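You operate a simulated robot arm through the tools that you are given. There is no shell and no other tool. Be economical: measure what you need, move in short steps, check, and stop when the job is done.

Carry out the task below with a simulated two-armed robot. There is one attempt and no reset: what you move stays moved.

## Task
On the narrow walkway over the locker, fold the green cloth in half and then in half again.

It is judged by the outcome, as a careful person would: the job done as asked, and still so three seconds after it is handed in. It fails if anything else is knocked over, pushed out of place, dropped, spilled or broken. Flat cloth is picked up by pressing the open fingertips on it (5 to 10 N) and closing them slowly along it; thin cloth reads only 2 to 8 mm in the jaws.

## Robot
Two 7-joint arms with two-finger parallel grippers on one trunk, on a base that drives. Base frame: it is fixed to the floor where the robot stands at the start and does not move with it; the origin is under the middle of the robot, x ahead of it, y to its left, z up; the surface under the hand at the start is at about z = 80. Lengths are in cm, angles in rad, forces in N, time in s.
The left shoulder is at the start at [7, 13.4, 110.1], the right one opposite. With the tool pointing down near the work surface each hand reaches from about 18 to 64 cm from the robot's upright axis, wherever it stands, measured 20 degrees to its own side. Places, roughly: narrow walkway over the locker [50, 20, 80]. Payload 1.57 kg a hand.
Tool frame (each hand has its own): the origin (TCP) lies between the finger pads and is the grasp point; the fingertips stand 3 cm ahead of it; z points along the fingers, y is the line along which they close. Largest opening 8 cm; finger width 1.7, thickness 1.2; the body of the gripper, 4 by 8.2 cm, starts 8 cm behind the TCP.
Orientation is that of the tool frame in the base frame, as a unit quaternion [x, y, z, w]. With the fingers straight down and closing along the base's y, the tool's x points along the base's -x, its y along +y and its z along -z.

## Interface
- The arms move only by the tool nudge_tool. It takes "left_increments", "right_increments" or both (then of equal length, played together; a hand with none holds still); each is a list of rows, each a list of 7 numbers: the turn, a rotation vector about the tool's x, y, z in rad, then the shift along the tool's x, y, z in cm, then the opening, from 0 (shut) to 1 (fully open). In form: [[wx, wy, wz, x, y, z, gripper], ...]. A call has 1 to 8 rows; each row is the pose to reach, as a shift and turn from the pose commanded when the call began, along the tool's axes at that moment. Rows are played at 5 a second. More than 5 cm and 0.15 rad between two rows, or a gripper value outside its range, and nothing of the call is played. A pose out of reach is approached as far as the arm can. The call stops where the force on the tool passes 40 N (or 10 N more than at its start, if that is more) or the arm is blocked; 0.2 s more then pass. Each finger travels about 15.3 cm/s and halts on what it meets, pressing with about 35 N; the grip force reading is that of the motor and also rises with nothing between the fingers. The clock runs only during rows and for 0.2 s after the last one: add rows that repeat a pose to give the fingers time. It gives the time, the measured TCP pose, the force on the tool (base axes), the opening and the grip force at its end, in the units of the frame above (readings bear some noise), with the torque about the TCP (base axes, N m) and any sound that the robot's microphone picked up, and new pictures: "show" is both (left out), scene, wrist or none (wrist: the cameras of the hands that moved).
- Cameras (640 x 400 px; columns grow to the right, rows downward): "scene" is now at [12.46, 0.95, 130.71]; the picture's right is [0.13, -0.99, 0.00], its down [-0.77, -0.10, -0.63] and it looks along [0.63, 0.08, -0.78] (base axes); focal length 291 px, centre (320, 200). "left" rides on the left gripper at [7.2, 0.7, -12.2] in its tool frame; the picture's right is [-0.09, 1.00, 0.00], its down [-0.84, -0.08, -0.54] and it looks along [-0.54, -0.05, 0.84] (tool axes); focal length 238 px, centre (320, 200). "right" rides on the right gripper at [7.2, -0.7, -12.2] in its tool frame; the picture's right is [0.09, 1.00, 0.00], its down [-0.84, 0.08, -0.54] and it looks along [-0.54, 0.05, 0.84] (tool axes); focal length 238 px, centre (320, 200). There is no depth. A picture from a camera that has moved, and an enlarged one, comes with that camera's place and axes in the base frame and with its lens.
- raise_lower(by): slides the trunk up (or, below 0, down) by that many cm; the arms and the scene camera ride with it, the base frame stays. It gives what a move gives, with no picture.
- base_move(legs): drives the robot by 1 to 6 legs, each [ahead, left, turn to the left] in cm, cm and rad, along the robot's own axes; the way and the turn of a leg run together, so that a leg with both is an arc; at most 150 cm and 3.142 rad a leg. The arms and the cameras ride along, it lands a little off, and it stops where it bumps. It gives what a move gives, and a new picture of the scene camera.
- head_to(pan, tilt): turns the head with the scene camera to pan (to the left, within 1.501 rad either way) and tilt (down, from -0.506 to 1.204), counted from straight ahead of the robot. It gives what a move gives, and a new picture of the scene camera.
- close_up(camera, box): a new picture of the part [left, top, right, bottom] of that camera's present view, enlarged. The clock stands still meanwhile.
- hand_in(): hands the job in; it is judged then, once.

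Work in short steps. Places have to be worked out from the pictures, the camera data and where the tool is seen: move nearer, look again, correct. Check each grasp and each placing, and mend what went wrong. You have 120 turns and 260 pictures in all, those below and enlarged ones among them. Open the grippers and draw the arms clear of the work before you hand the job in, unless the task says otherwise; then end with one line.

The tools are called after "Call:" as a command line: name --argument value ..., lists and objects as JSON in quotes. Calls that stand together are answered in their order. nudge_tool: Moves the arms, as the interface text tells. Its arguments: {"type":"object","properties":{"left_increments":{"type":"array","items":{"type":"array","items":{"type":"number"}}},"right_increments":{"type":"array","items":{"type":"array","items":{"type":"number"}}},"show":{"type":"string","enum":["both","scene","wrist","none"]}},"required":[]} The other tools are called the same way: raise_lower (by) slides the trunk up or down; base_move (legs) drives the base; head_to (pan, tilt) turns the head that bears the scene camera; close_up (camera, box) takes an enlarged picture of a part of a camera's view; hand_in () hands the job in.

At the start:

```text
time_s: 0.0
left_eef_pos: [46.77, 26.56, 96.83]
left_orientation: [0.0, 1.0, 0.0, -0.001]
left_ft_force: [0.2, -0.3, 0.8]
left_wrist_torque: [0.0, -0.01, 0.0]
left_grip_width: 8.0
left_grip_force: 0.0
right_eef_pos: [42.66, -14.15, 104.72]
right_orientation: [0.0, 1.0, 0.001, 0.0]
right_ft_force: [-0.4, 0.0, -0.9]
right_wrist_torque: [0.01, 0.06, -0.01]
right_grip_width: 7.99
right_grip_force: 0.1
trunk travel left (down, up): [-67.5, 26.5]
robot x, y, heading: [0.37, 0.16, -0.004]
head pan, tilt: [0.127, 0.888]
```

scene: 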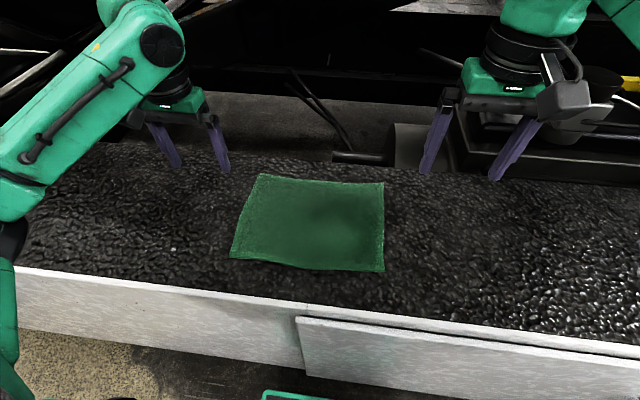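
right: 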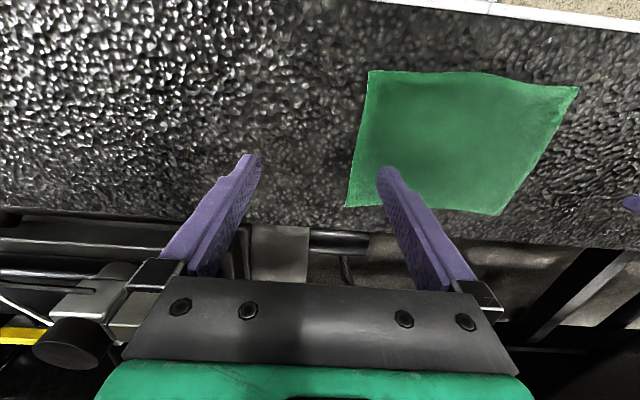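
left: 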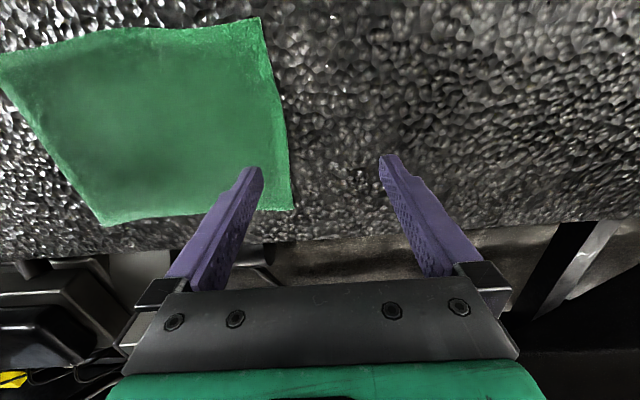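

The cloth lies at about x 37–60, y −8–21. The far edge is near the limit of reach, so I look down to see how much room the base has to move forward.

Call:
head_to --pan 0.1 --tilt 1.2

```text
time_s: 0.8
left_eef_pos: [46.94, 26.57, 96.71]
left_orientation: [0.0, 1.0, 0.0, 0.0]
left_ft_force: [0.4, -0.1, 0.3]
left_wrist_torque: [0.02, 0.02, 0.02]
left_grip_width: 7.99
left_grip_force: 0.0
right_eef_pos: [42.63, -14.22, 104.86]
right_orientation: [0.0, 1.0, 0.0, 0.001]
right_ft_force: [0.6, -1.6, 0.4]
right_wrist_torque: [0.01, 0.02, -0.01]
right_grip_width: 8.01
right_grip_force: 0.1
trunk travel left (down, up): [-67.5, 26.5]
robot x, y, heading: [-0.35, -0.05, 0.004]
head pan, tilt: [0.099, 1.201]
camera scene: at [10.47, 0.55, 128.64], right [0.1, -0.99, 0.0], down [-0.93, -0.09, -0.36], along [0.36, 0.04, -0.93], focal length 291 px, centre (320, 200)
```

scene: 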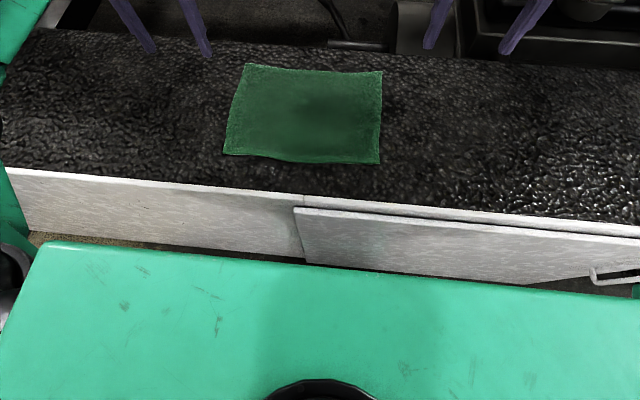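

The base has little room and the locker door stands close, so I'll stay put, since the far edge is just reachable. Next I bring both hands above the near corners with partly opened fingers.

Call:
nudge_tool --left_increments '[[0, 0, 0, 2, -2, 2, 0.5], [0, 0, 0, 4, -4, 4, 0.5], [0, 0, 0, 6, -6, 6, 0.5], [0, 0, 0, 8.4, -7.4, 8, 0.5], [0, 0, 0, 8.4, -7.4, 9.5, 0.5], [0, 0, 0, 8.4, -7.4, 9.5, 0.5]]' --right_increments '[[0, 0, 0, 1, 2, 4, 0.5], [0, 0, 0, 2, 4, 8, 0.5], [0, 0, 0, 3, 6, 12, 0.5], [0, 0, 0, 3.5, 8.7, 15.5, 0.5], [0, 0, 0, 3.5, 8.7, 17.5, 0.5], [0, 0, 0, 3.5, 8.7, 17.5, 0.5]]'

```text
time_s: 2.2
left_eef_pos: [38.56, 19.28, 87.29]
left_orientation: [0.001, 1.0, 0.001, 0.0]
left_ft_force: [-0.3, 0.1, -0.1]
left_wrist_torque: [-0.03, -0.02, -0.03]
left_grip_width: 4.0
left_grip_force: 0.0
right_eef_pos: [39.1, -5.47, 87.26]
right_orientation: [0.0, 1.0, 0.0, 0.0]
right_ft_force: [-0.3, 0.1, -0.3]
right_wrist_torque: [-0.01, -0.01, 0.01]
right_grip_width: 4.0
right_grip_force: 0.0
trunk travel left (down, up): [-67.5, 26.5]
robot x, y, heading: [-0.01, -0.27, 0.002]
head pan, tilt: [0.099, 1.201]
camera scene: at [10.44, 0.56, 128.64], right [0.1, -1.0, 0.0], down [-0.93, -0.09, -0.36], along [0.36, 0.04, -0.93], focal length 291 px, centre (320, 200)
camera right: at [31.87, -6.15, 99.62], right [-0.09, 1.0, 0.0], down [0.84, 0.08, 0.54], along [0.54, 0.05, -0.84], focal length 238 px, centre (320, 200)
camera left: at [31.38, 19.8, 99.43], right [0.09, 1.0, 0.0], down [0.84, -0.08, 0.54], along [0.54, -0.05, -0.84], focal length 238 px, centre (320, 200)
```

scene: 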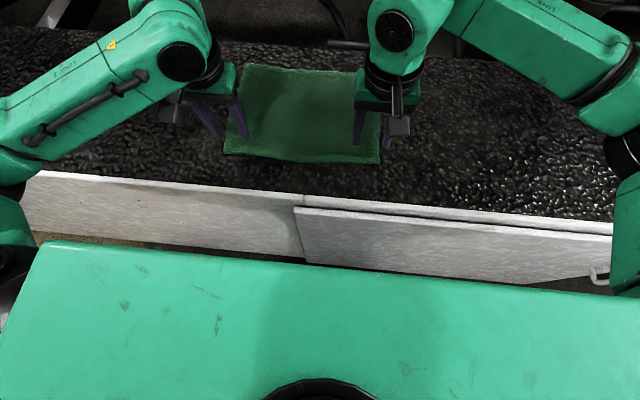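
right: 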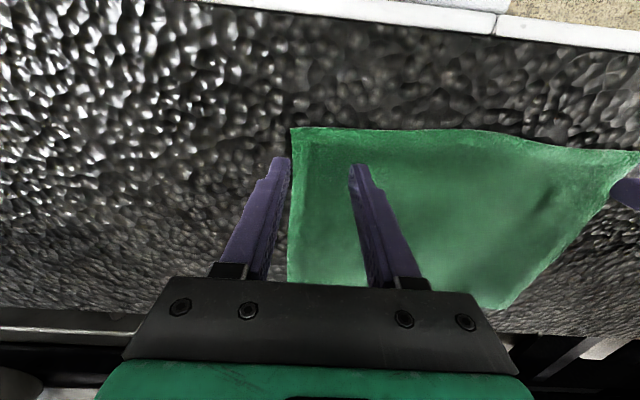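
left: 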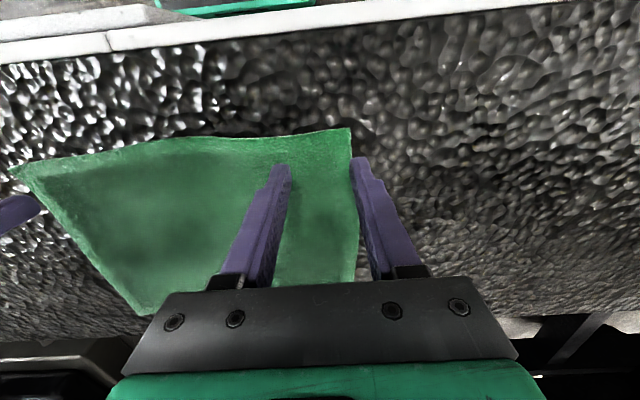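

The corners check out at (37.1, 21.7) and (37.6, −8.0). I move both hands slightly inward with a smaller opening and come down to just above the cloth.

Call:
nudge_tool --left_increments '[[0, 0, 0, 0.3, -0.9, 0, 0.38], [0, 0, 0, 0.3, -0.9, 2, 0.38], [0, 0, 0, 0.3, -0.9, 3.4, 0.38], [0, 0, 0, 0.3, -0.9, 3.4, 0.38]]' --right_increments '[[0, 0, 0, 0.3, 0.9, 0, 0.38], [0, 0, 0, 0.3, 0.9, 2, 0.38], [0, 0, 0, 0.3, 0.9, 3.4, 0.38], [0, 0, 0, 0.3, 0.9, 3.4, 0.38]]' --show "wrist"

```text
time_s: 3.2
left_eef_pos: [38.16, 18.32, 83.93]
left_orientation: [0.0, 1.0, 0.0, 0.0]
left_ft_force: [-0.3, -0.4, 0.1]
left_wrist_torque: [0.02, 0.01, -0.03]
left_grip_width: 3.05
left_grip_force: 0.0
right_eef_pos: [38.86, -4.72, 83.91]
right_orientation: [0.0, 1.0, 0.0, -0.001]
right_ft_force: [-0.5, 0.5, -0.5]
right_wrist_torque: [-0.05, -0.01, 0.0]
right_grip_width: 3.06
right_grip_force: 0.1
trunk travel left (down, up): [-67.5, 26.5]
robot x, y, heading: [-0.22, -0.33, -0.0]
head pan, tilt: [0.099, 1.201]
camera right: at [31.65, -5.31, 96.2], right [-0.09, 1.0, 0.0], down [0.84, 0.08, 0.54], along [0.54, 0.05, -0.84], focal length 238 px, centre (320, 200)
camera left: at [31.14, 18.89, 96.04], right [0.09, 1.0, 0.0], down [0.84, -0.08, 0.54], along [0.54, -0.05, -0.84], focal length 238 px, centre (320, 200)
```

right: 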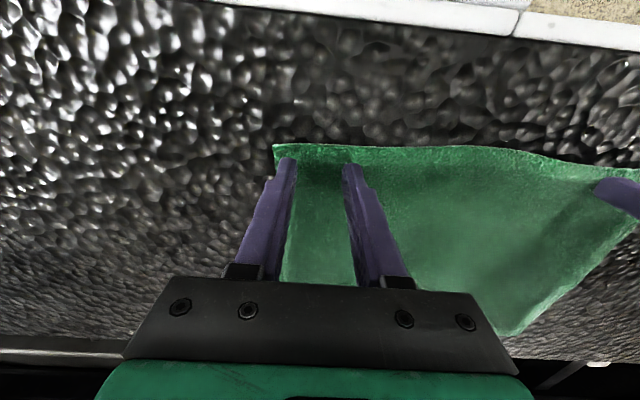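
left: 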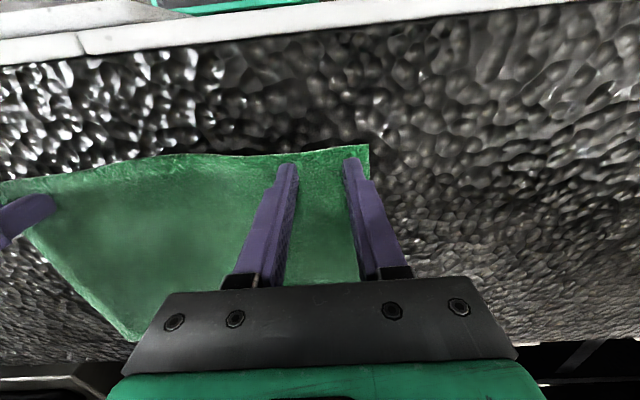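

The placement looks good. Next I press down in small steps and watch the force.

Call:
nudge_tool --left_increments '[[0, 0, 0, 0, 0, 0.3, 0.38], [0, 0, 0, 0, 0, 0.6, 0.38], [0, 0, 0, 0, 0, 0.9, 0.38], [0, 0, 0, 0, 0, 0.9, 0.38]]' --right_increments '[[0, 0, 0, 0, 0, 0.3, 0.38], [0, 0, 0, 0, 0, 0.6, 0.38], [0, 0, 0, 0, 0, 0.9, 0.38], [0, 0, 0, 0, 0, 0.9, 0.38]]' --show "none"

```text
time_s: 4.2
left_eef_pos: [38.17, 18.27, 83.26]
left_orientation: [-0.001, 1.0, 0.0, 0.003]
left_ft_force: [5.5, 4.5, 24.4]
left_wrist_torque: [0.2, -0.15, 0.0]
left_grip_width: 3.02
left_grip_force: 0.0
right_eef_pos: [38.76, -4.64, 83.24]
right_orientation: [-0.001, 1.0, 0.001, 0.003]
right_ft_force: [8.3, 0.3, 18.5]
right_wrist_torque: [-0.03, -0.2, 0.04]
right_grip_width: 3.03
right_grip_force: 0.1
trunk travel left (down, up): [-67.5, 26.5]
robot x, y, heading: [-0.03, -0.18, -0.003]
head pan, tilt: [0.099, 1.201]
```

Contact is at about z 83.25 with a bit too much force (24 and 18 N). I back off slightly and close slowly along the cloth.

Call:
nudge_tool --left_increments '[[0, 0, 0, 0, 0, -0.15, 0.38], [0, 0, 0, 0, 0, -0.15, 0.32], [0, 0, 0, 0, 0, -0.15, 0.26], [0, 0, 0, 0, 0, -0.15, 0.2], [0, 0, 0, 0, 0, -0.15, 0.14], [0, 0, 0, 0, 0, -0.15, 0.07], [0, 0, 0, 0, 0, -0.15, 0.0], [0, 0, 0, 0, 0, -0.15, 0]]' --right_increments '[[0, 0, 0, 0, 0, -0.1, 0.38], [0, 0, 0, 0, 0, -0.1, 0.32], [0, 0, 0, 0, 0, -0.1, 0.26], [0, 0, 0, 0, 0, -0.1, 0.2], [0, 0, 0, 0, 0, -0.1, 0.14], [0, 0, 0, 0, 0, -0.1, 0.07], [0, 0, 0, 0, 0, -0.1, 0.0], [0, 0, 0, 0, 0, -0.1, 0]]'

```text
time_s: 6.0
left_eef_pos: [37.98, 18.01, 83.34]
left_orientation: [0.001, 1.0, 0.0, 0.001]
left_ft_force: [3.4, -14.3, 21.4]
left_wrist_torque: [-0.42, -0.11, -0.02]
left_grip_width: 0.48
left_grip_force: 25.0
right_eef_pos: [38.54, -4.61, 83.13]
right_orientation: [-0.001, 1.0, 0.001, 0.002]
right_ft_force: [0.8, 13.2, 17.1]
right_wrist_torque: [0.37, -0.04, 0.0]
right_grip_width: 0.49
right_grip_force: 25.6
trunk travel left (down, up): [-67.5, 26.5]
robot x, y, heading: [-0.19, 0.14, 0.003]
head pan, tilt: [0.099, 1.201]
camera scene: at [10.08, 0.4, 128.68], right [0.1, -1.0, 0.0], down [-0.93, -0.09, -0.37], along [0.36, 0.04, -0.93], focal length 291 px, centre (320, 200)
camera right: at [31.32, -5.36, 95.52], right [-0.09, 1.0, 0.0], down [0.84, 0.08, 0.54], along [0.54, 0.05, -0.84], focal length 238 px, centre (320, 200)
camera left: at [30.85, 18.72, 95.43], right [0.09, 1.0, 0.0], down [0.83, -0.08, 0.54], along [0.54, -0.05, -0.84], focal length 238 px, centre (320, 200)
```

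scene: 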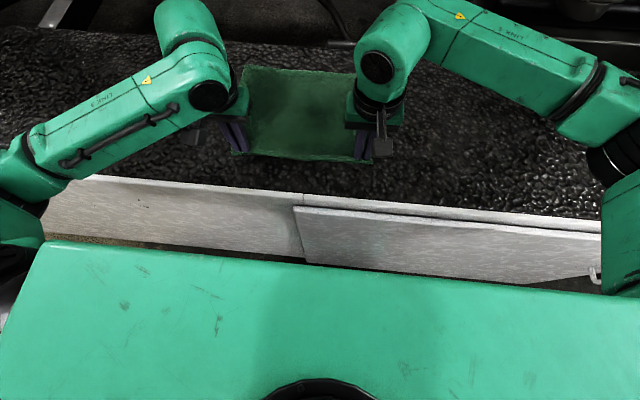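
right: 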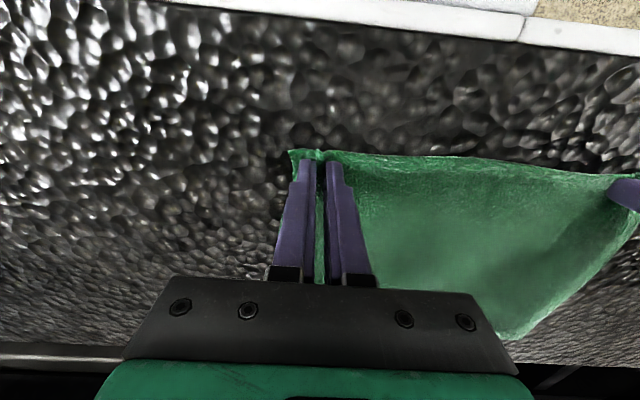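
left: 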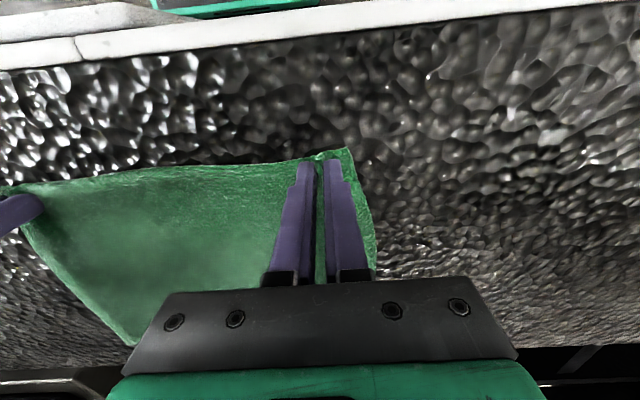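

Both hands read 4.8 mm, so the cloth is gripped. I lift along the first part of the arc and check.

Call:
nudge_tool --left_increments '[[0, 0, 0, 0, 0, -1.5, 0], [0, 0, 0, -0.4, 0, -3, 0], [0, 0, 0, -1.2, 0, -4.5, 0], [0, 0, 0, -2.5, 0, -6, 0], [0, 0, 0, -2.5, 0, -6, 0]]' --right_increments '[[0, 0, 0, 0, 0, -1.5, 0], [0, 0, 0, -0.4, 0, -3, 0], [0, 0, 0, -1.2, 0, -4.5, 0], [0, 0, 0, -2.5, 0, -6, 0], [0, 0, 0, -2.5, 0, -6, 0]]'

```text
time_s: 7.2
left_eef_pos: [40.64, 18.25, 89.03]
left_orientation: [0.0, 1.0, -0.001, 0.0]
left_ft_force: [0.4, -14.8, -0.5]
left_wrist_torque: [-0.45, -0.01, -0.06]
left_grip_width: 0.41
left_grip_force: 25.3
right_eef_pos: [41.35, -4.46, 89.2]
right_orientation: [0.0, 1.0, 0.001, 0.0]
right_ft_force: [-0.4, 13.3, 0.0]
right_wrist_torque: [0.43, 0.01, 0.02]
right_grip_width: 0.45
right_grip_force: 25.0
trunk travel left (down, up): [-67.5, 26.5]
robot x, y, heading: [-0.19, -0.12, -0.0]
head pan, tilt: [0.099, 1.201]
camera scene: at [10.43, 0.55, 128.64], right [0.1, -1.0, 0.0], down [-0.93, -0.09, -0.36], along [0.36, 0.04, -0.93], focal length 291 px, centre (320, 200)
camera right: at [34.09, -5.25, 101.41], right [-0.09, 1.0, 0.0], down [0.84, 0.08, 0.54], along [0.54, 0.05, -0.84], focal length 238 px, centre (320, 200)
camera left: at [33.59, 18.86, 101.25], right [0.09, 1.0, 0.0], down [0.84, -0.08, 0.54], along [0.54, -0.05, -0.84], focal length 238 px, centre (320, 200)
```

scene: 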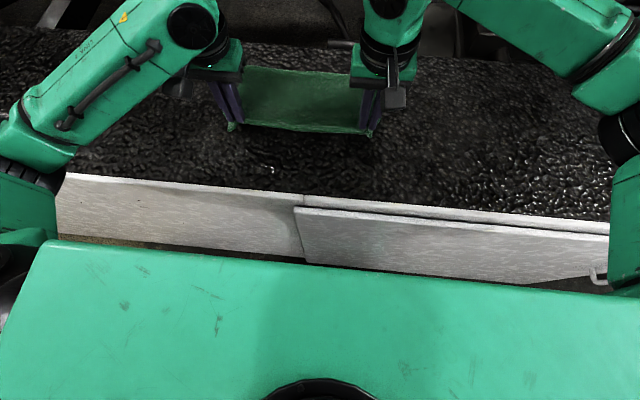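
right: 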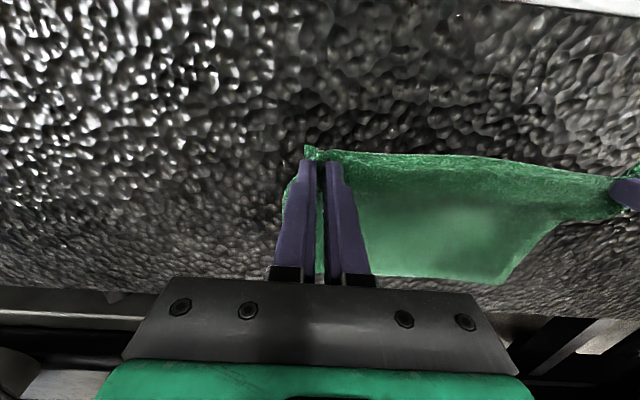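
left: 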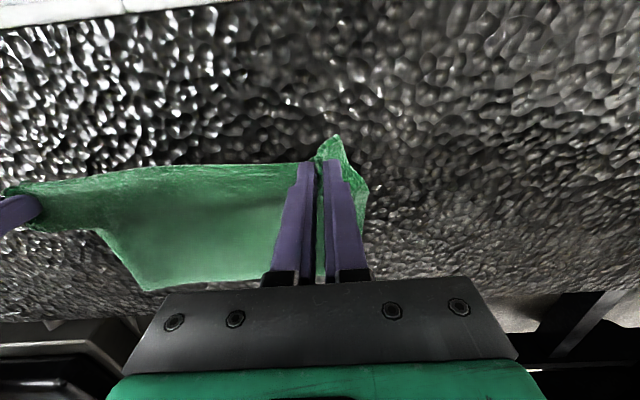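

The grip holds, but the cloth pulls sideways with about 14 N, so I bring the hands 0.7 cm closer each and continue the arc.

Call:
nudge_tool --left_increments '[[0, 0, 0, -1, -0.4, -1, 0], [0, 0, 0, -2.5, -0.7, -2, 0], [0, 0, 0, -4.2, -0.7, -2.8, 0], [0, 0, 0, -6, -0.7, -3.2, 0], [0, 0, 0, -8, -0.7, -3.2, 0], [0, 0, 0, -10, -0.7, -2.8, 0], [0, 0, 0, -12, -0.7, -1.8, 0], [0, 0, 0, -13.5, -0.7, -0.5, 0]]' --right_increments '[[0, 0, 0, -1, 0.4, -1, 0], [0, 0, 0, -2.5, 0.7, -2, 0], [0, 0, 0, -4.2, 0.7, -2.8, 0], [0, 0, 0, -6, 0.7, -3.2, 0], [0, 0, 0, -8, 0.7, -3.2, 0], [0, 0, 0, -10, 0.7, -2.8, 0], [0, 0, 0, -12, 0.7, -1.8, 0], [0, 0, 0, -13.8, 0.7, -0.5, 0]]'

```text
time_s: 9.0
left_eef_pos: [54.4, 17.59, 89.59]
left_orientation: [0.0, 1.0, -0.001, -0.001]
left_ft_force: [0.6, -1.6, 0.4]
left_wrist_torque: [-0.04, -0.02, -0.01]
left_grip_width: 0.44
left_grip_force: 24.7
right_eef_pos: [55.13, -3.91, 89.57]
right_orientation: [0.0, 1.0, 0.0, -0.001]
right_ft_force: [1.2, 0.4, -0.4]
right_wrist_torque: [0.08, 0.0, 0.0]
right_grip_width: 0.37
right_grip_force: 24.5
trunk travel left (down, up): [-67.5, 26.5]
robot x, y, heading: [-0.08, -0.11, 0.001]
head pan, tilt: [0.099, 1.201]
camera scene: at [10.6, 0.58, 128.63], right [0.1, -1.0, 0.0], down [-0.93, -0.09, -0.36], along [0.36, 0.04, -0.93], focal length 291 px, centre (320, 200)
camera right: at [47.97, -4.6, 101.88], right [-0.09, 1.0, 0.0], down [0.84, 0.08, 0.54], along [0.54, 0.05, -0.84], focal length 238 px, centre (320, 200)
camera left: at [47.27, 18.23, 101.69], right [0.09, 1.0, 0.0], down [0.84, -0.08, 0.54], along [0.54, -0.05, -0.84], focal length 238 px, centre (320, 200)
```

scene: 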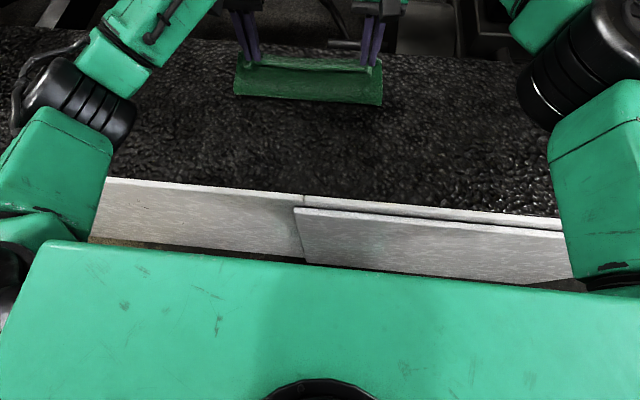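
right: 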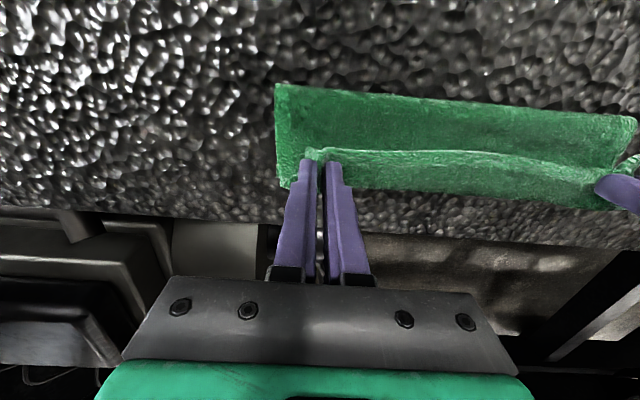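
left: 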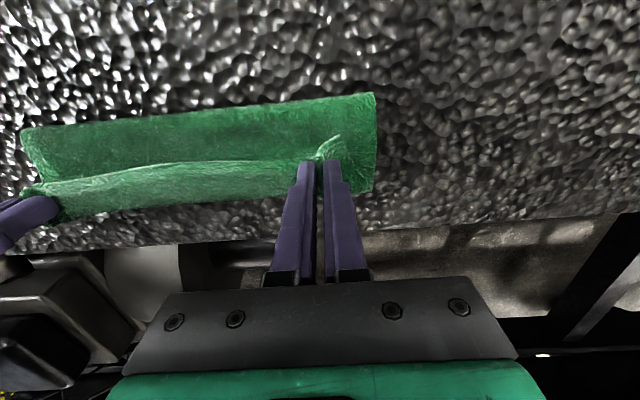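

The fold is forming and the far edge is still at x≈60.3. I finish the arc and lower the edge onto the far edge.

Call:
nudge_tool --left_increments '[[0, 0, 0, -1.5, 0, 0.8, 0], [0, 0, 0, -3.0, 0, 2, 0], [0, 0, 0, -4.2, 0, 3.2, 0], [0, 0, 0, -5.1, 0, 4.4, 0], [0, 0, 0, -5.4, 0, 5.3, 0], [0, 0, 0, -5.4, 0, 5.9, 0], [0, 0, 0, -5.4, 0, 5.9, 0]]' --right_increments '[[0, 0, 0, -1.5, 0, 0.8, 0], [0, 0, 0, -3.0, 0, 2, 0], [0, 0, 0, -4.2, 0, 3.2, 0], [0, 0, 0, -4.9, 0, 4.4, 0], [0, 0, 0, -5.2, 0, 5.3, 0], [0, 0, 0, -5.2, 0, 5.9, 0], [0, 0, 0, -5.2, 0, 5.9, 0]]'

```text
time_s: 10.6
left_eef_pos: [59.65, 17.58, 83.84]
left_orientation: [0.0, 1.0, -0.002, 0.001]
left_ft_force: [1.3, -3.4, 5.3]
left_wrist_torque: [-0.09, 0.02, -0.01]
left_grip_width: 0.42
left_grip_force: 24.5
right_eef_pos: [57.64, -3.88, 84.34]
right_orientation: [0.0, 1.0, 0.001, 0.002]
right_ft_force: [1.3, 2.5, 1.7]
right_wrist_torque: [0.06, -0.04, -0.04]
right_grip_width: 0.38
right_grip_force: 25.1
right hand out of reach, approached as far as the arm can: row 3, 4, 5, 6, 7
trunk travel left (down, up): [-67.5, 26.5]
robot x, y, heading: [0.08, -0.08, -0.001]
head pan, tilt: [0.099, 1.201]
camera scene: at [10.4, 0.55, 128.65], right [0.1, -1.0, 0.0], down [-0.93, -0.09, -0.36], along [0.36, 0.04, -0.93], focal length 291 px, centre (320, 200)
camera right: at [50.31, -4.54, 96.58], right [-0.09, 1.0, 0.0], down [0.83, 0.08, 0.55], along [0.54, 0.05, -0.84], focal length 238 px, centre (320, 200)
camera left: at [52.55, 18.21, 95.94], right [0.09, 1.0, 0.0], down [0.84, -0.08, 0.54], along [0.54, -0.05, -0.84], focal length 238 px, centre (320, 200)
```

scene: 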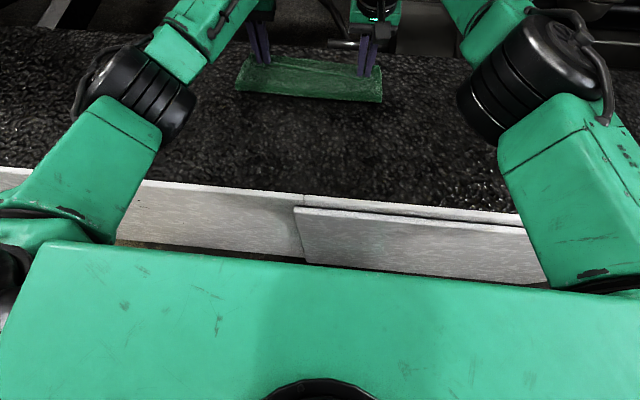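
right: 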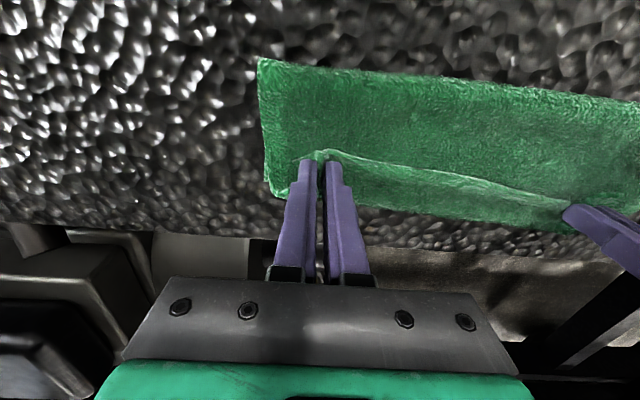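
left: 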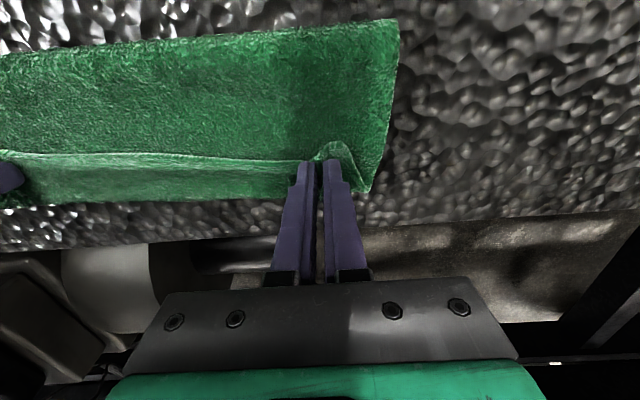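

The right arm ran out of reach 2 cm short, and the edge lip is turned back. I raise slightly, tilt both tools so the fingertips reach forward, and move out a little beyond the far edge.

Call:
nudge_tool --left_increments '[[0, -0.13, 0, 0, 0, -1, 0], [0, -0.26, 0, 0, 0, -2, 0], [0, -0.39, 0, -0.8, 0, -2, 0], [0, -0.5, 0, -1.6, 0, -2, 0], [0, -0.5, 0, -2.2, 0, -2, 0], [0, -0.5, 0, -2.2, 0, -2, 0]]' --right_increments '[[0, -0.13, 0, 1, 0, -1, 0], [0, -0.26, 0, 0, 0, -2, 0], [0, -0.39, 0, -0.6, 0, -2, 0], [0, -0.5, 0, -1.4, 0, -2, 0], [0, -0.5, 0, -2, 0, -2, 0], [0, -0.5, 0, -2, 0, -2, 0]]'

```text
time_s: 12.0
left_eef_pos: [61.8, 17.61, 85.71]
left_orientation: [0.0, 0.969, -0.001, 0.248]
left_ft_force: [-0.9, -2.8, 0.0]
left_wrist_torque: [-0.07, 0.02, -0.06]
left_grip_width: 0.38
left_grip_force: 24.9
right_eef_pos: [59.75, -3.96, 86.29]
right_orientation: [0.0, 0.969, -0.001, 0.248]
right_ft_force: [-0.5, 2.2, 0.9]
right_wrist_torque: [0.1, 0.02, 0.04]
right_grip_width: 0.39
right_grip_force: 24.6
trunk travel left (down, up): [-67.5, 26.5]
robot x, y, heading: [-0.21, 0.02, -0.003]
head pan, tilt: [0.099, 1.201]
camera scene: at [10.44, 0.54, 128.64], right [0.1, -1.0, 0.0], down [-0.93, -0.09, -0.36], along [0.36, 0.04, -0.93], focal length 291 px, centre (320, 200)
camera right: at [47.4, -4.59, 93.62], right [-0.08, 1.0, -0.04], down [0.47, 0.08, 0.88], along [0.88, 0.05, -0.48], focal length 238 px, centre (320, 200)
camera left: at [49.79, 18.19, 92.96], right [0.08, 1.0, 0.04], down [0.47, -0.08, 0.88], along [0.88, -0.05, -0.48], focal length 238 px, centre (320, 200)
```

scene: 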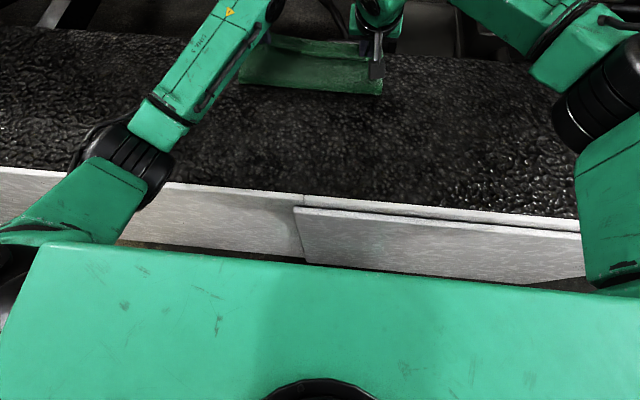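
right: 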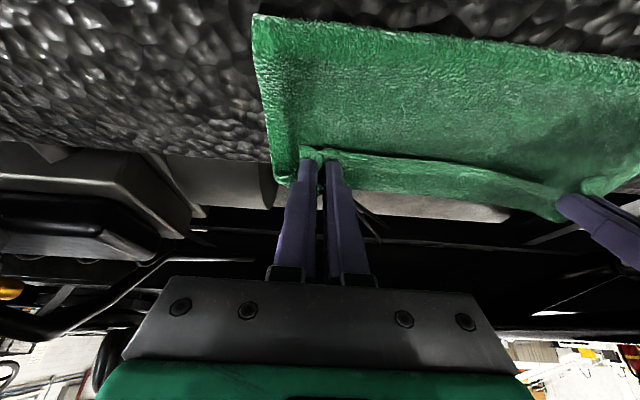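
left: 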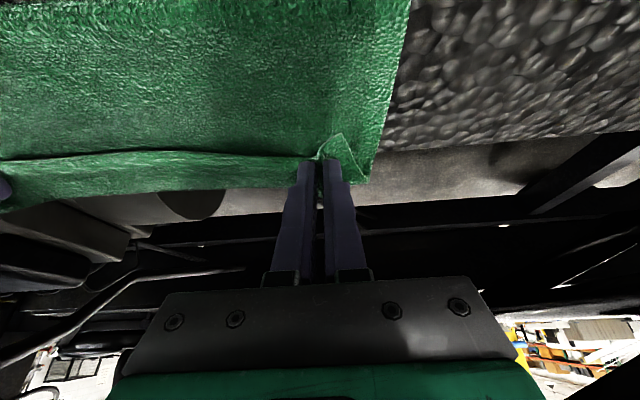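

I need to tell whether the light strip is the bottom layer or a turned-back lip, so I take an enlarged picture.

Call:
close_up --camera "left" --box '[220, 100, 420, 225]'

Call:
close_up --camera "right" --box '[240, 100, 440, 225]'

Call:
close_up --camera "scene" --box '[220, 20, 400, 132]'

```text
3.20 times, centred on (320, 162) of left
camera zoom: at [49.79, 18.19, 92.96], right [0.08, 1.0, 0.04], down [0.47, -0.08, 0.88], along [0.88, -0.05, -0.48], focal length 763 px, centre (320, 320)
```

zoom: 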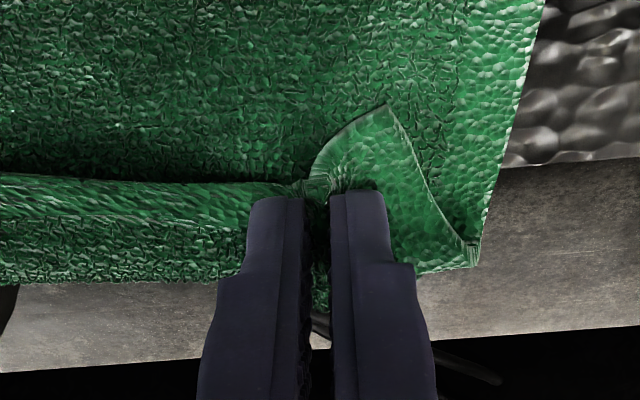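

```text
3.20 times, centred on (340, 162) of right
camera zoom: at [47.4, -4.59, 93.62], right [-0.08, 1.0, -0.04], down [0.47, 0.08, 0.88], along [0.88, 0.05, -0.48], focal length 763 px, centre (256, 320)
```

zoom: 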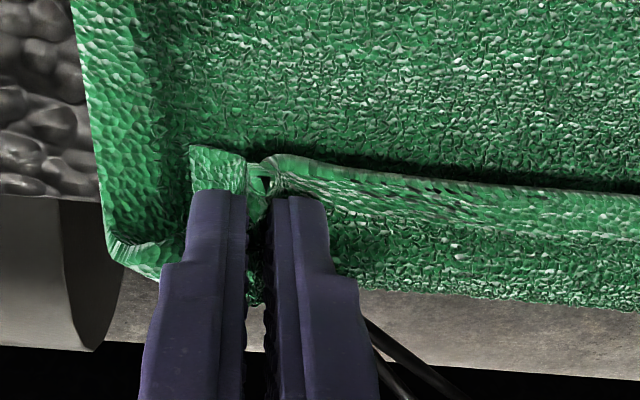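

```text
3.56 times, centred on (310, 76) of scene
camera zoom: at [10.44, 0.54, 128.64], right [0.1, -1.0, 0.0], down [-0.93, -0.09, -0.36], along [0.36, 0.04, -0.93], focal length 1036 px, centre (356, 641)
```

zoom: 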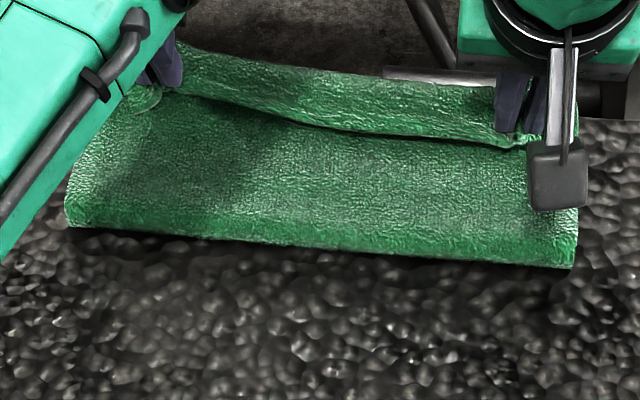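

The lip is turned back over the top layer. I set both crests just over the far edge, close to the surface, and open slowly to see how it relaxes.

Call:
nudge_tool --left_increments '[[0, 0, 0, 1.0, 0, 0, 0], [0, 0, 0, 1.53, 0, 0.08, 0], [0, 0, 0, 1.53, 0, 0.08, 0], [0, 0, 0, 1.53, 0, 0.08, 0.15], [0, 0, 0, 1.53, 0, 0.08, 0.3], [0, 0, 0, 1.53, 0, 0.08, 0.3]]' --right_increments '[[0, 0, 0, 0, 0, 0.7, 0], [0, 0, 0, 0.19, 0, 1.38, 0], [0, 0, 0, 0.19, 0, 1.38, 0], [0, 0, 0, 0.19, 0, 1.38, 0.15], [0, 0, 0, 0.19, 0, 1.38, 0.3], [0, 0, 0, 0.19, 0, 1.38, 0.3]]'

```text
time_s: 13.4
left_eef_pos: [60.43, 17.53, 84.88]
left_orientation: [0.0, 0.969, -0.001, 0.248]
left_ft_force: [0.0, 0.4, 1.0]
left_wrist_torque: [0.01, 0.02, 0.01]
left_grip_width: 2.41
left_grip_force: 0.0
right_eef_pos: [60.14, -3.82, 85.0]
right_orientation: [0.0, 0.969, 0.0, 0.247]
right_ft_force: [-0.2, -0.2, -0.3]
right_wrist_torque: [0.0, 0.01, -0.03]
right_grip_width: 2.4
right_grip_force: 0.1
trunk travel left (down, up): [-67.5, 26.5]
robot x, y, heading: [-0.2, 0.27, -0.003]
head pan, tilt: [0.099, 1.201]
camera scene: at [10.47, 0.55, 128.64], right [0.1, -1.0, 0.0], down [-0.93, -0.09, -0.36], along [0.36, 0.04, -0.93], focal length 291 px, centre (320, 200)
camera right: at [47.93, -4.61, 92.32], right [-0.08, 1.0, -0.04], down [0.47, 0.08, 0.88], along [0.88, 0.05, -0.48], focal length 238 px, centre (320, 200)
camera left: at [48.49, 18.24, 92.16], right [0.08, 1.0, 0.04], down [0.47, -0.08, 0.88], along [0.88, -0.05, -0.48], focal length 238 px, centre (320, 200)
```

scene: 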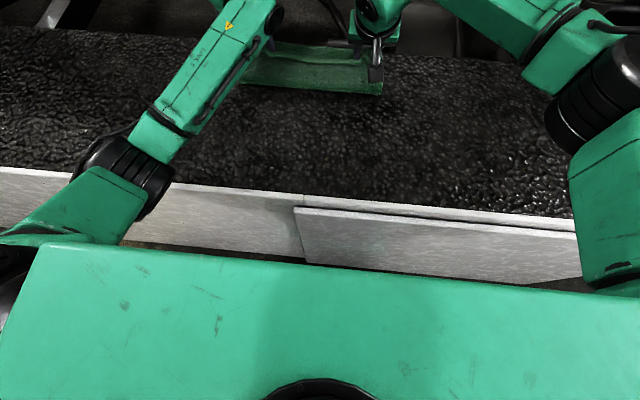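
right: 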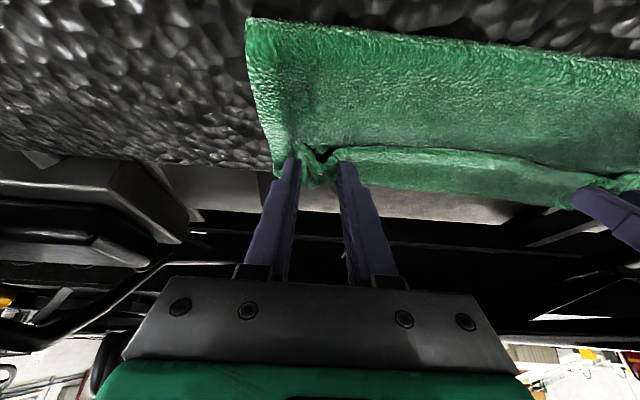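
left: 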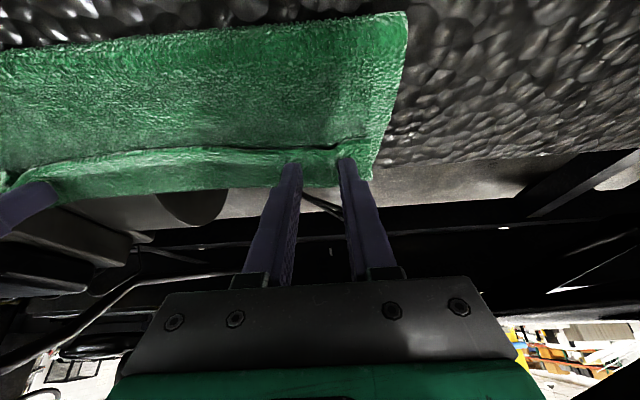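

Released. I back the hands out along the fingers and up to see the cloth.

Call:
nudge_tool --left_increments '[[0, 0, 0, 0, 0, -3, 0.3], [0, 0, 0, 0, 0, -6, 0.3], [0, 0.13, 0, 0, 0, -10, 0.3], [0, 0.26, 0, 0, 2, -13, 0.3], [0, 0.4, 0, 0, 4, -15, 0.3], [0, 0.5, 0, 0, 6, -15, 0.3], [0, 0.5, 0, 0, 9, -15, 0.3]]' --right_increments '[[0, 0, 0, 0, 0, -3, 0.3], [0, 0, 0, 0, 0, -6, 0.3], [0, 0.13, 0, 0, 0, -10, 0.3], [0, 0.26, 0, 0, -2, -13, 0.3], [0, 0.4, 0, 0, -4, -15, 0.3], [0, 0.5, 0, 0, -6, -15, 0.3], [0, 0.5, 0, 0, -9, -15, 0.3]]'

Call:
head_to --pan 0.1 --tilt 0.9

Call:
close_up --camera "scene" --box '[200, 130, 420, 268]'

```text
time_s: 15.0
left_eef_pos: [53.26, 26.55, 98.17]
left_orientation: [0.0, 1.0, 0.0, 0.0]
left_ft_force: [-0.5, 0.4, 0.3]
left_wrist_torque: [-0.01, 0.01, -0.03]
left_grip_width: 2.38
left_grip_force: 0.0
right_eef_pos: [52.89, -12.87, 98.28]
right_orientation: [-0.001, 1.0, 0.0, 0.0]
right_ft_force: [-0.2, 0.7, 0.5]
right_wrist_torque: [0.02, 0.0, 0.01]
right_grip_width: 2.42
right_grip_force: 0.0
trunk travel left (down, up): [-67.5, 26.5]
robot x, y, heading: [-0.38, -0.49, -0.002]
head pan, tilt: [0.099, 1.201]
camera scene: at [10.35, 0.53, 128.65], right [0.1, -0.99, 0.0], down [-0.93, -0.09, -0.36], along [0.36, 0.04, -0.93], focal length 291 px, centre (320, 200)
camera right: at [45.67, -13.64, 110.51], right [-0.09, 1.0, 0.0], down [0.84, 0.08, 0.54], along [0.54, 0.05, -0.84], focal length 238 px, centre (320, 200)
camera left: at [46.14, 27.27, 110.35], right [0.09, 1.0, 0.0], down [0.84, -0.08, 0.54], along [0.54, -0.05, -0.84], focal length 238 px, centre (320, 200)
```

scene: 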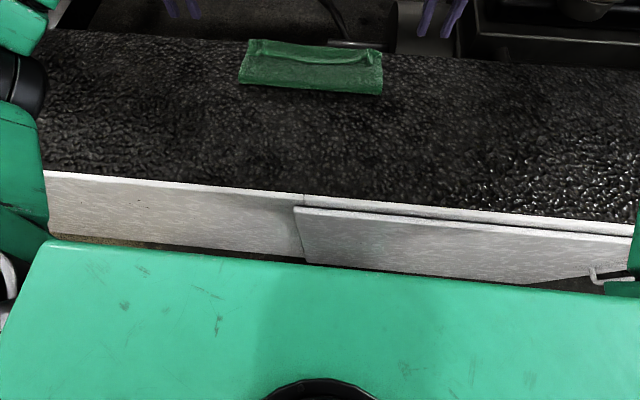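
right: 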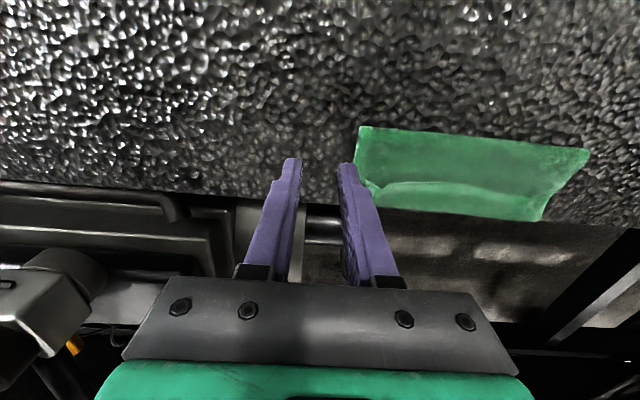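
left: 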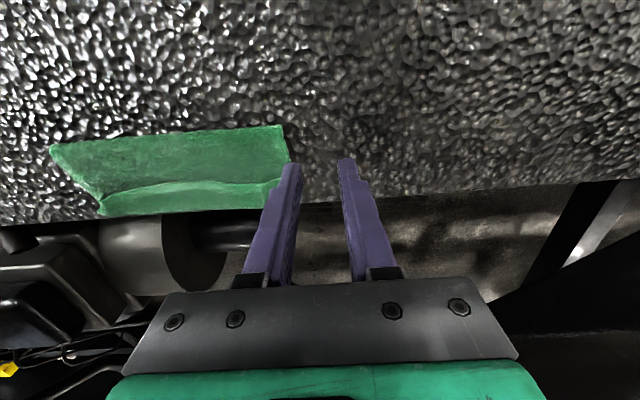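

```text
time_s: 15.8
left_eef_pos: [53.35, 26.69, 97.97]
left_orientation: [0.0, 1.0, 0.0, 0.0]
left_ft_force: [0.1, -0.1, -0.2]
left_wrist_torque: [0.0, 0.01, 0.02]
left_grip_width: 2.44
left_grip_force: 0.0
right_eef_pos: [52.96, -12.86, 98.14]
right_orientation: [0.0, 1.0, 0.0, 0.0]
right_ft_force: [-0.3, 0.8, -0.6]
right_wrist_torque: [-0.02, 0.0, 0.02]
right_grip_width: 2.42
right_grip_force: 0.1
trunk travel left (down, up): [-67.5, 26.5]
robot x, y, heading: [-0.05, -0.04, 0.001]
head pan, tilt: [0.099, 0.901]
camera scene: at [12.43, 0.75, 130.61], right [0.1, -1.0, 0.0], down [-0.78, -0.08, -0.62], along [0.62, 0.06, -0.78], focal length 291 px, centre (320, 200)
```

scene: 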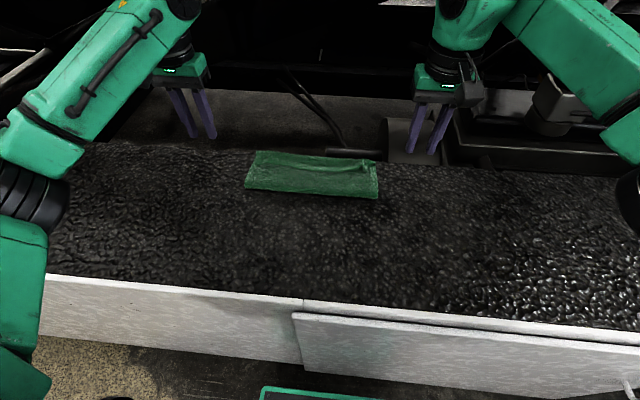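

```text
2.90 times, centred on (310, 199) of scene
camera zoom: at [12.43, 0.75, 130.61], right [0.1, -1.0, 0.0], down [-0.78, -0.08, -0.62], along [0.62, 0.06, -0.78], focal length 845 px, centre (349, 203)
```

zoom: 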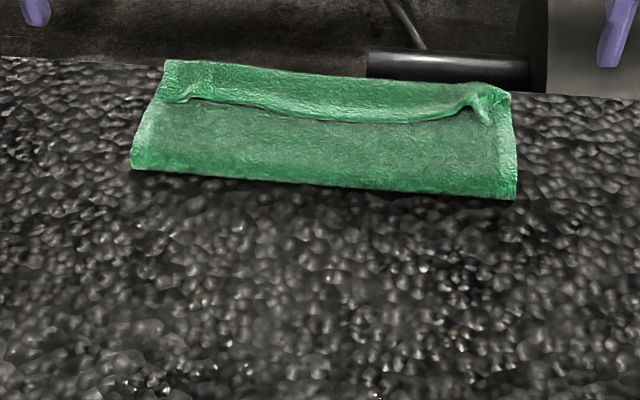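

The top layer overshot: the fold line is at x≈53.7, the crest at ≈65 near the walkway's far edge, and the lip is turned back to ≈60. I'll regrasp the lip, carry it back to lay the cloth flat, and then fold again with a better grip. First I bring the tilted hands over the lip.

Call:
nudge_tool --left_increments '[[0, -0.11, 0, -2, -3, 0, 0.4], [0, -0.22, 0, -4, -6, 2, 0.4], [0, -0.33, 0, -6, -8.4, 5, 0.4], [0, -0.45, 0, -7.1, -8.4, 9, 0.4], [0, -0.45, 0, -7.1, -8.4, 10, 0.4], [0, -0.45, 0, -7.1, -8.4, 10, 0.4]]' --right_increments '[[0, -0.11, 0, -2, 3, 0, 0.4], [0, -0.22, 0, -4, 6, 2, 0.4], [0, -0.33, 0, -6, 7.9, 5, 0.4], [0, -0.45, 0, -7.4, 7.9, 9, 0.4], [0, -0.45, 0, -7.4, 7.9, 10, 0.4], [0, -0.45, 0, -7.4, 7.9, 10, 0.4]]' --show "wrist"

```text
time_s: 17.2
left_eef_pos: [60.36, 18.13, 88.0]
left_orientation: [0.0, 0.975, 0.0, 0.223]
left_ft_force: [0.0, 0.5, 0.8]
left_wrist_torque: [0.01, -0.01, -0.01]
left_grip_width: 3.22
left_grip_force: 0.2
right_eef_pos: [60.28, -4.95, 88.1]
right_orientation: [0.0, 0.975, 0.0, 0.224]
right_ft_force: [1.2, 0.1, 0.0]
right_wrist_torque: [0.01, 0.01, -0.02]
right_grip_width: 3.2
right_grip_force: 0.1
trunk travel left (down, up): [-67.5, 26.5]
robot x, y, heading: [-0.29, -0.34, -0.0]
head pan, tilt: [0.099, 0.901]
camera right: at [48.49, -5.7, 96.1], right [-0.08, 1.0, -0.04], down [0.52, 0.08, 0.85], along [0.85, 0.05, -0.52], focal length 238 px, centre (320, 200)
camera left: at [48.77, 18.78, 95.81], right [0.08, 1.0, 0.04], down [0.52, -0.08, 0.85], along [0.85, -0.05, -0.52], focal length 238 px, centre (320, 200)
```

right: 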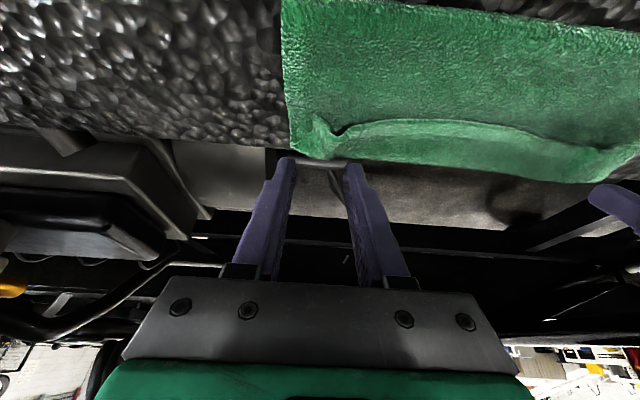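
left: 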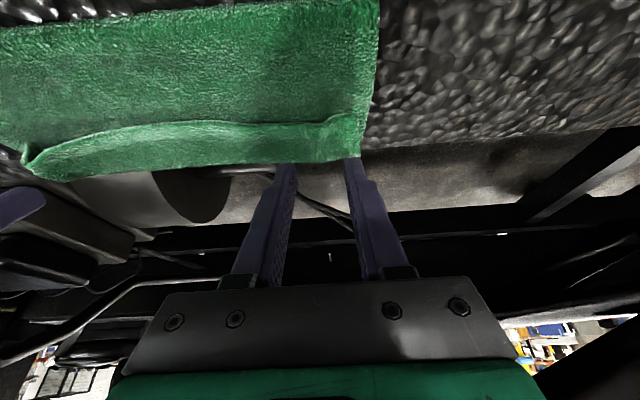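

The lip's edge is at x≈60.9 and the crest at ≈65.5. I come down onto the lip and stop when force appears.

Call:
nudge_tool --left_increments '[[0, 0, 0, 0.5, 0, 1.4, 0.4], [0, 0, 0, 1.03, 0, 2.83, 0.4], [0, 0, 0, 1.2, 0, 3.2, 0.4], [0, 0, 0, 1.3, 0, 3.4, 0.4], [0, 0, 0, 1.3, 0, 3.4, 0.4]]' --right_increments '[[0, 0, 0, 0.3, 0, 1.5, 0.4], [0, 0, 0, 0.83, 0, 2.9, 0.4], [0, 0, 0, 1.0, 0, 3.3, 0.4], [0, 0, 0, 1.1, 0, 3.5, 0.4], [0, 0, 0, 1.1, 0, 3.5, 0.4]]' --show "wrist"

```text
time_s: 18.4
left_eef_pos: [60.75, 18.06, 84.42]
left_orientation: [0.0, 0.975, 0.0, 0.223]
left_ft_force: [-0.4, 0.5, 0.5]
left_wrist_torque: [0.03, -0.03, -0.02]
left_grip_width: 3.19
left_grip_force: 0.2
right_eef_pos: [60.86, -4.91, 84.45]
right_orientation: [0.0, 0.975, 0.0, 0.222]
right_ft_force: [-1.0, 0.2, -0.1]
right_wrist_torque: [0.02, 0.0, 0.02]
right_grip_width: 3.21
right_grip_force: 0.0
trunk travel left (down, up): [-67.5, 26.5]
robot x, y, heading: [0.15, -0.23, 0.004]
head pan, tilt: [0.099, 0.901]
camera right: at [49.0, -5.71, 92.45], right [-0.08, 1.0, -0.04], down [0.52, 0.08, 0.85], along [0.85, 0.05, -0.52], focal length 238 px, centre (320, 200)
camera left: at [49.09, 18.78, 92.24], right [0.08, 1.0, 0.04], down [0.52, -0.08, 0.85], along [0.85, -0.05, -0.52], focal length 238 px, centre (320, 200)
```

right: 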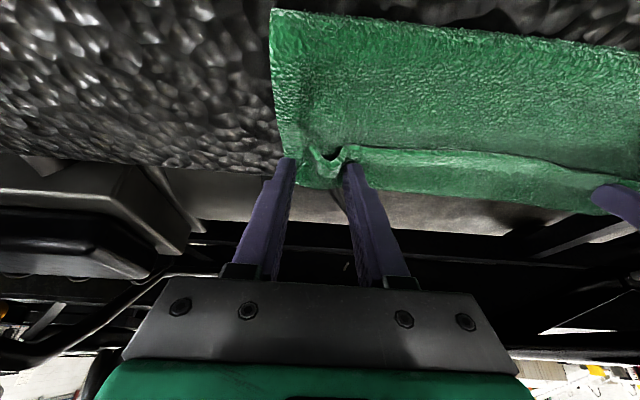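
left: 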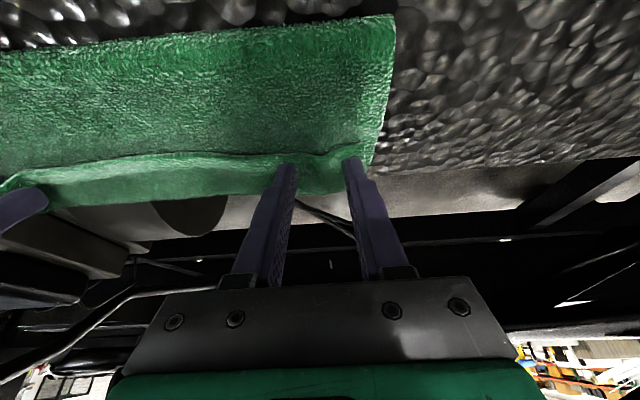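

The tips are right over the lip with no contact yet. I lower in finer steps.

Call:
nudge_tool --left_increments '[[0, 0, 0, 0.13, 0, 0.27, 0.4], [0, 0, 0, 0.26, 0, 0.54, 0.4], [0, 0, 0, 0.35, 0, 0.72, 0.4], [0, 0, 0, 0.44, 0, 0.9, 0.4], [0, 0, 0, 0.44, 0, 0.9, 0.4]]' --right_increments '[[0, 0, 0, 0.13, 0, 0.27, 0.4], [0, 0, 0, 0.26, 0, 0.54, 0.4], [0, 0, 0, 0.35, 0, 0.72, 0.4], [0, 0, 0, 0.44, 0, 0.9, 0.4], [0, 0, 0, 0.44, 0, 0.9, 0.4]]' --show "none"

```text
time_s: 19.6
left_eef_pos: [60.79, 18.15, 83.4]
left_orientation: [0.0, 0.975, 0.0, 0.224]
left_ft_force: [2.8, 0.5, 6.2]
left_wrist_torque: [0.03, -0.08, -0.01]
left_grip_width: 3.19
left_grip_force: 0.1
right_eef_pos: [60.78, -5.07, 83.54]
right_orientation: [-0.001, 0.975, 0.002, 0.224]
right_ft_force: [2.1, 1.1, 2.4]
right_wrist_torque: [0.07, -0.06, -0.01]
right_grip_width: 3.2
right_grip_force: 0.2
trunk travel left (down, up): [-67.5, 26.5]
robot x, y, heading: [0.3, 0.19, -0.002]
head pan, tilt: [0.099, 0.901]
```

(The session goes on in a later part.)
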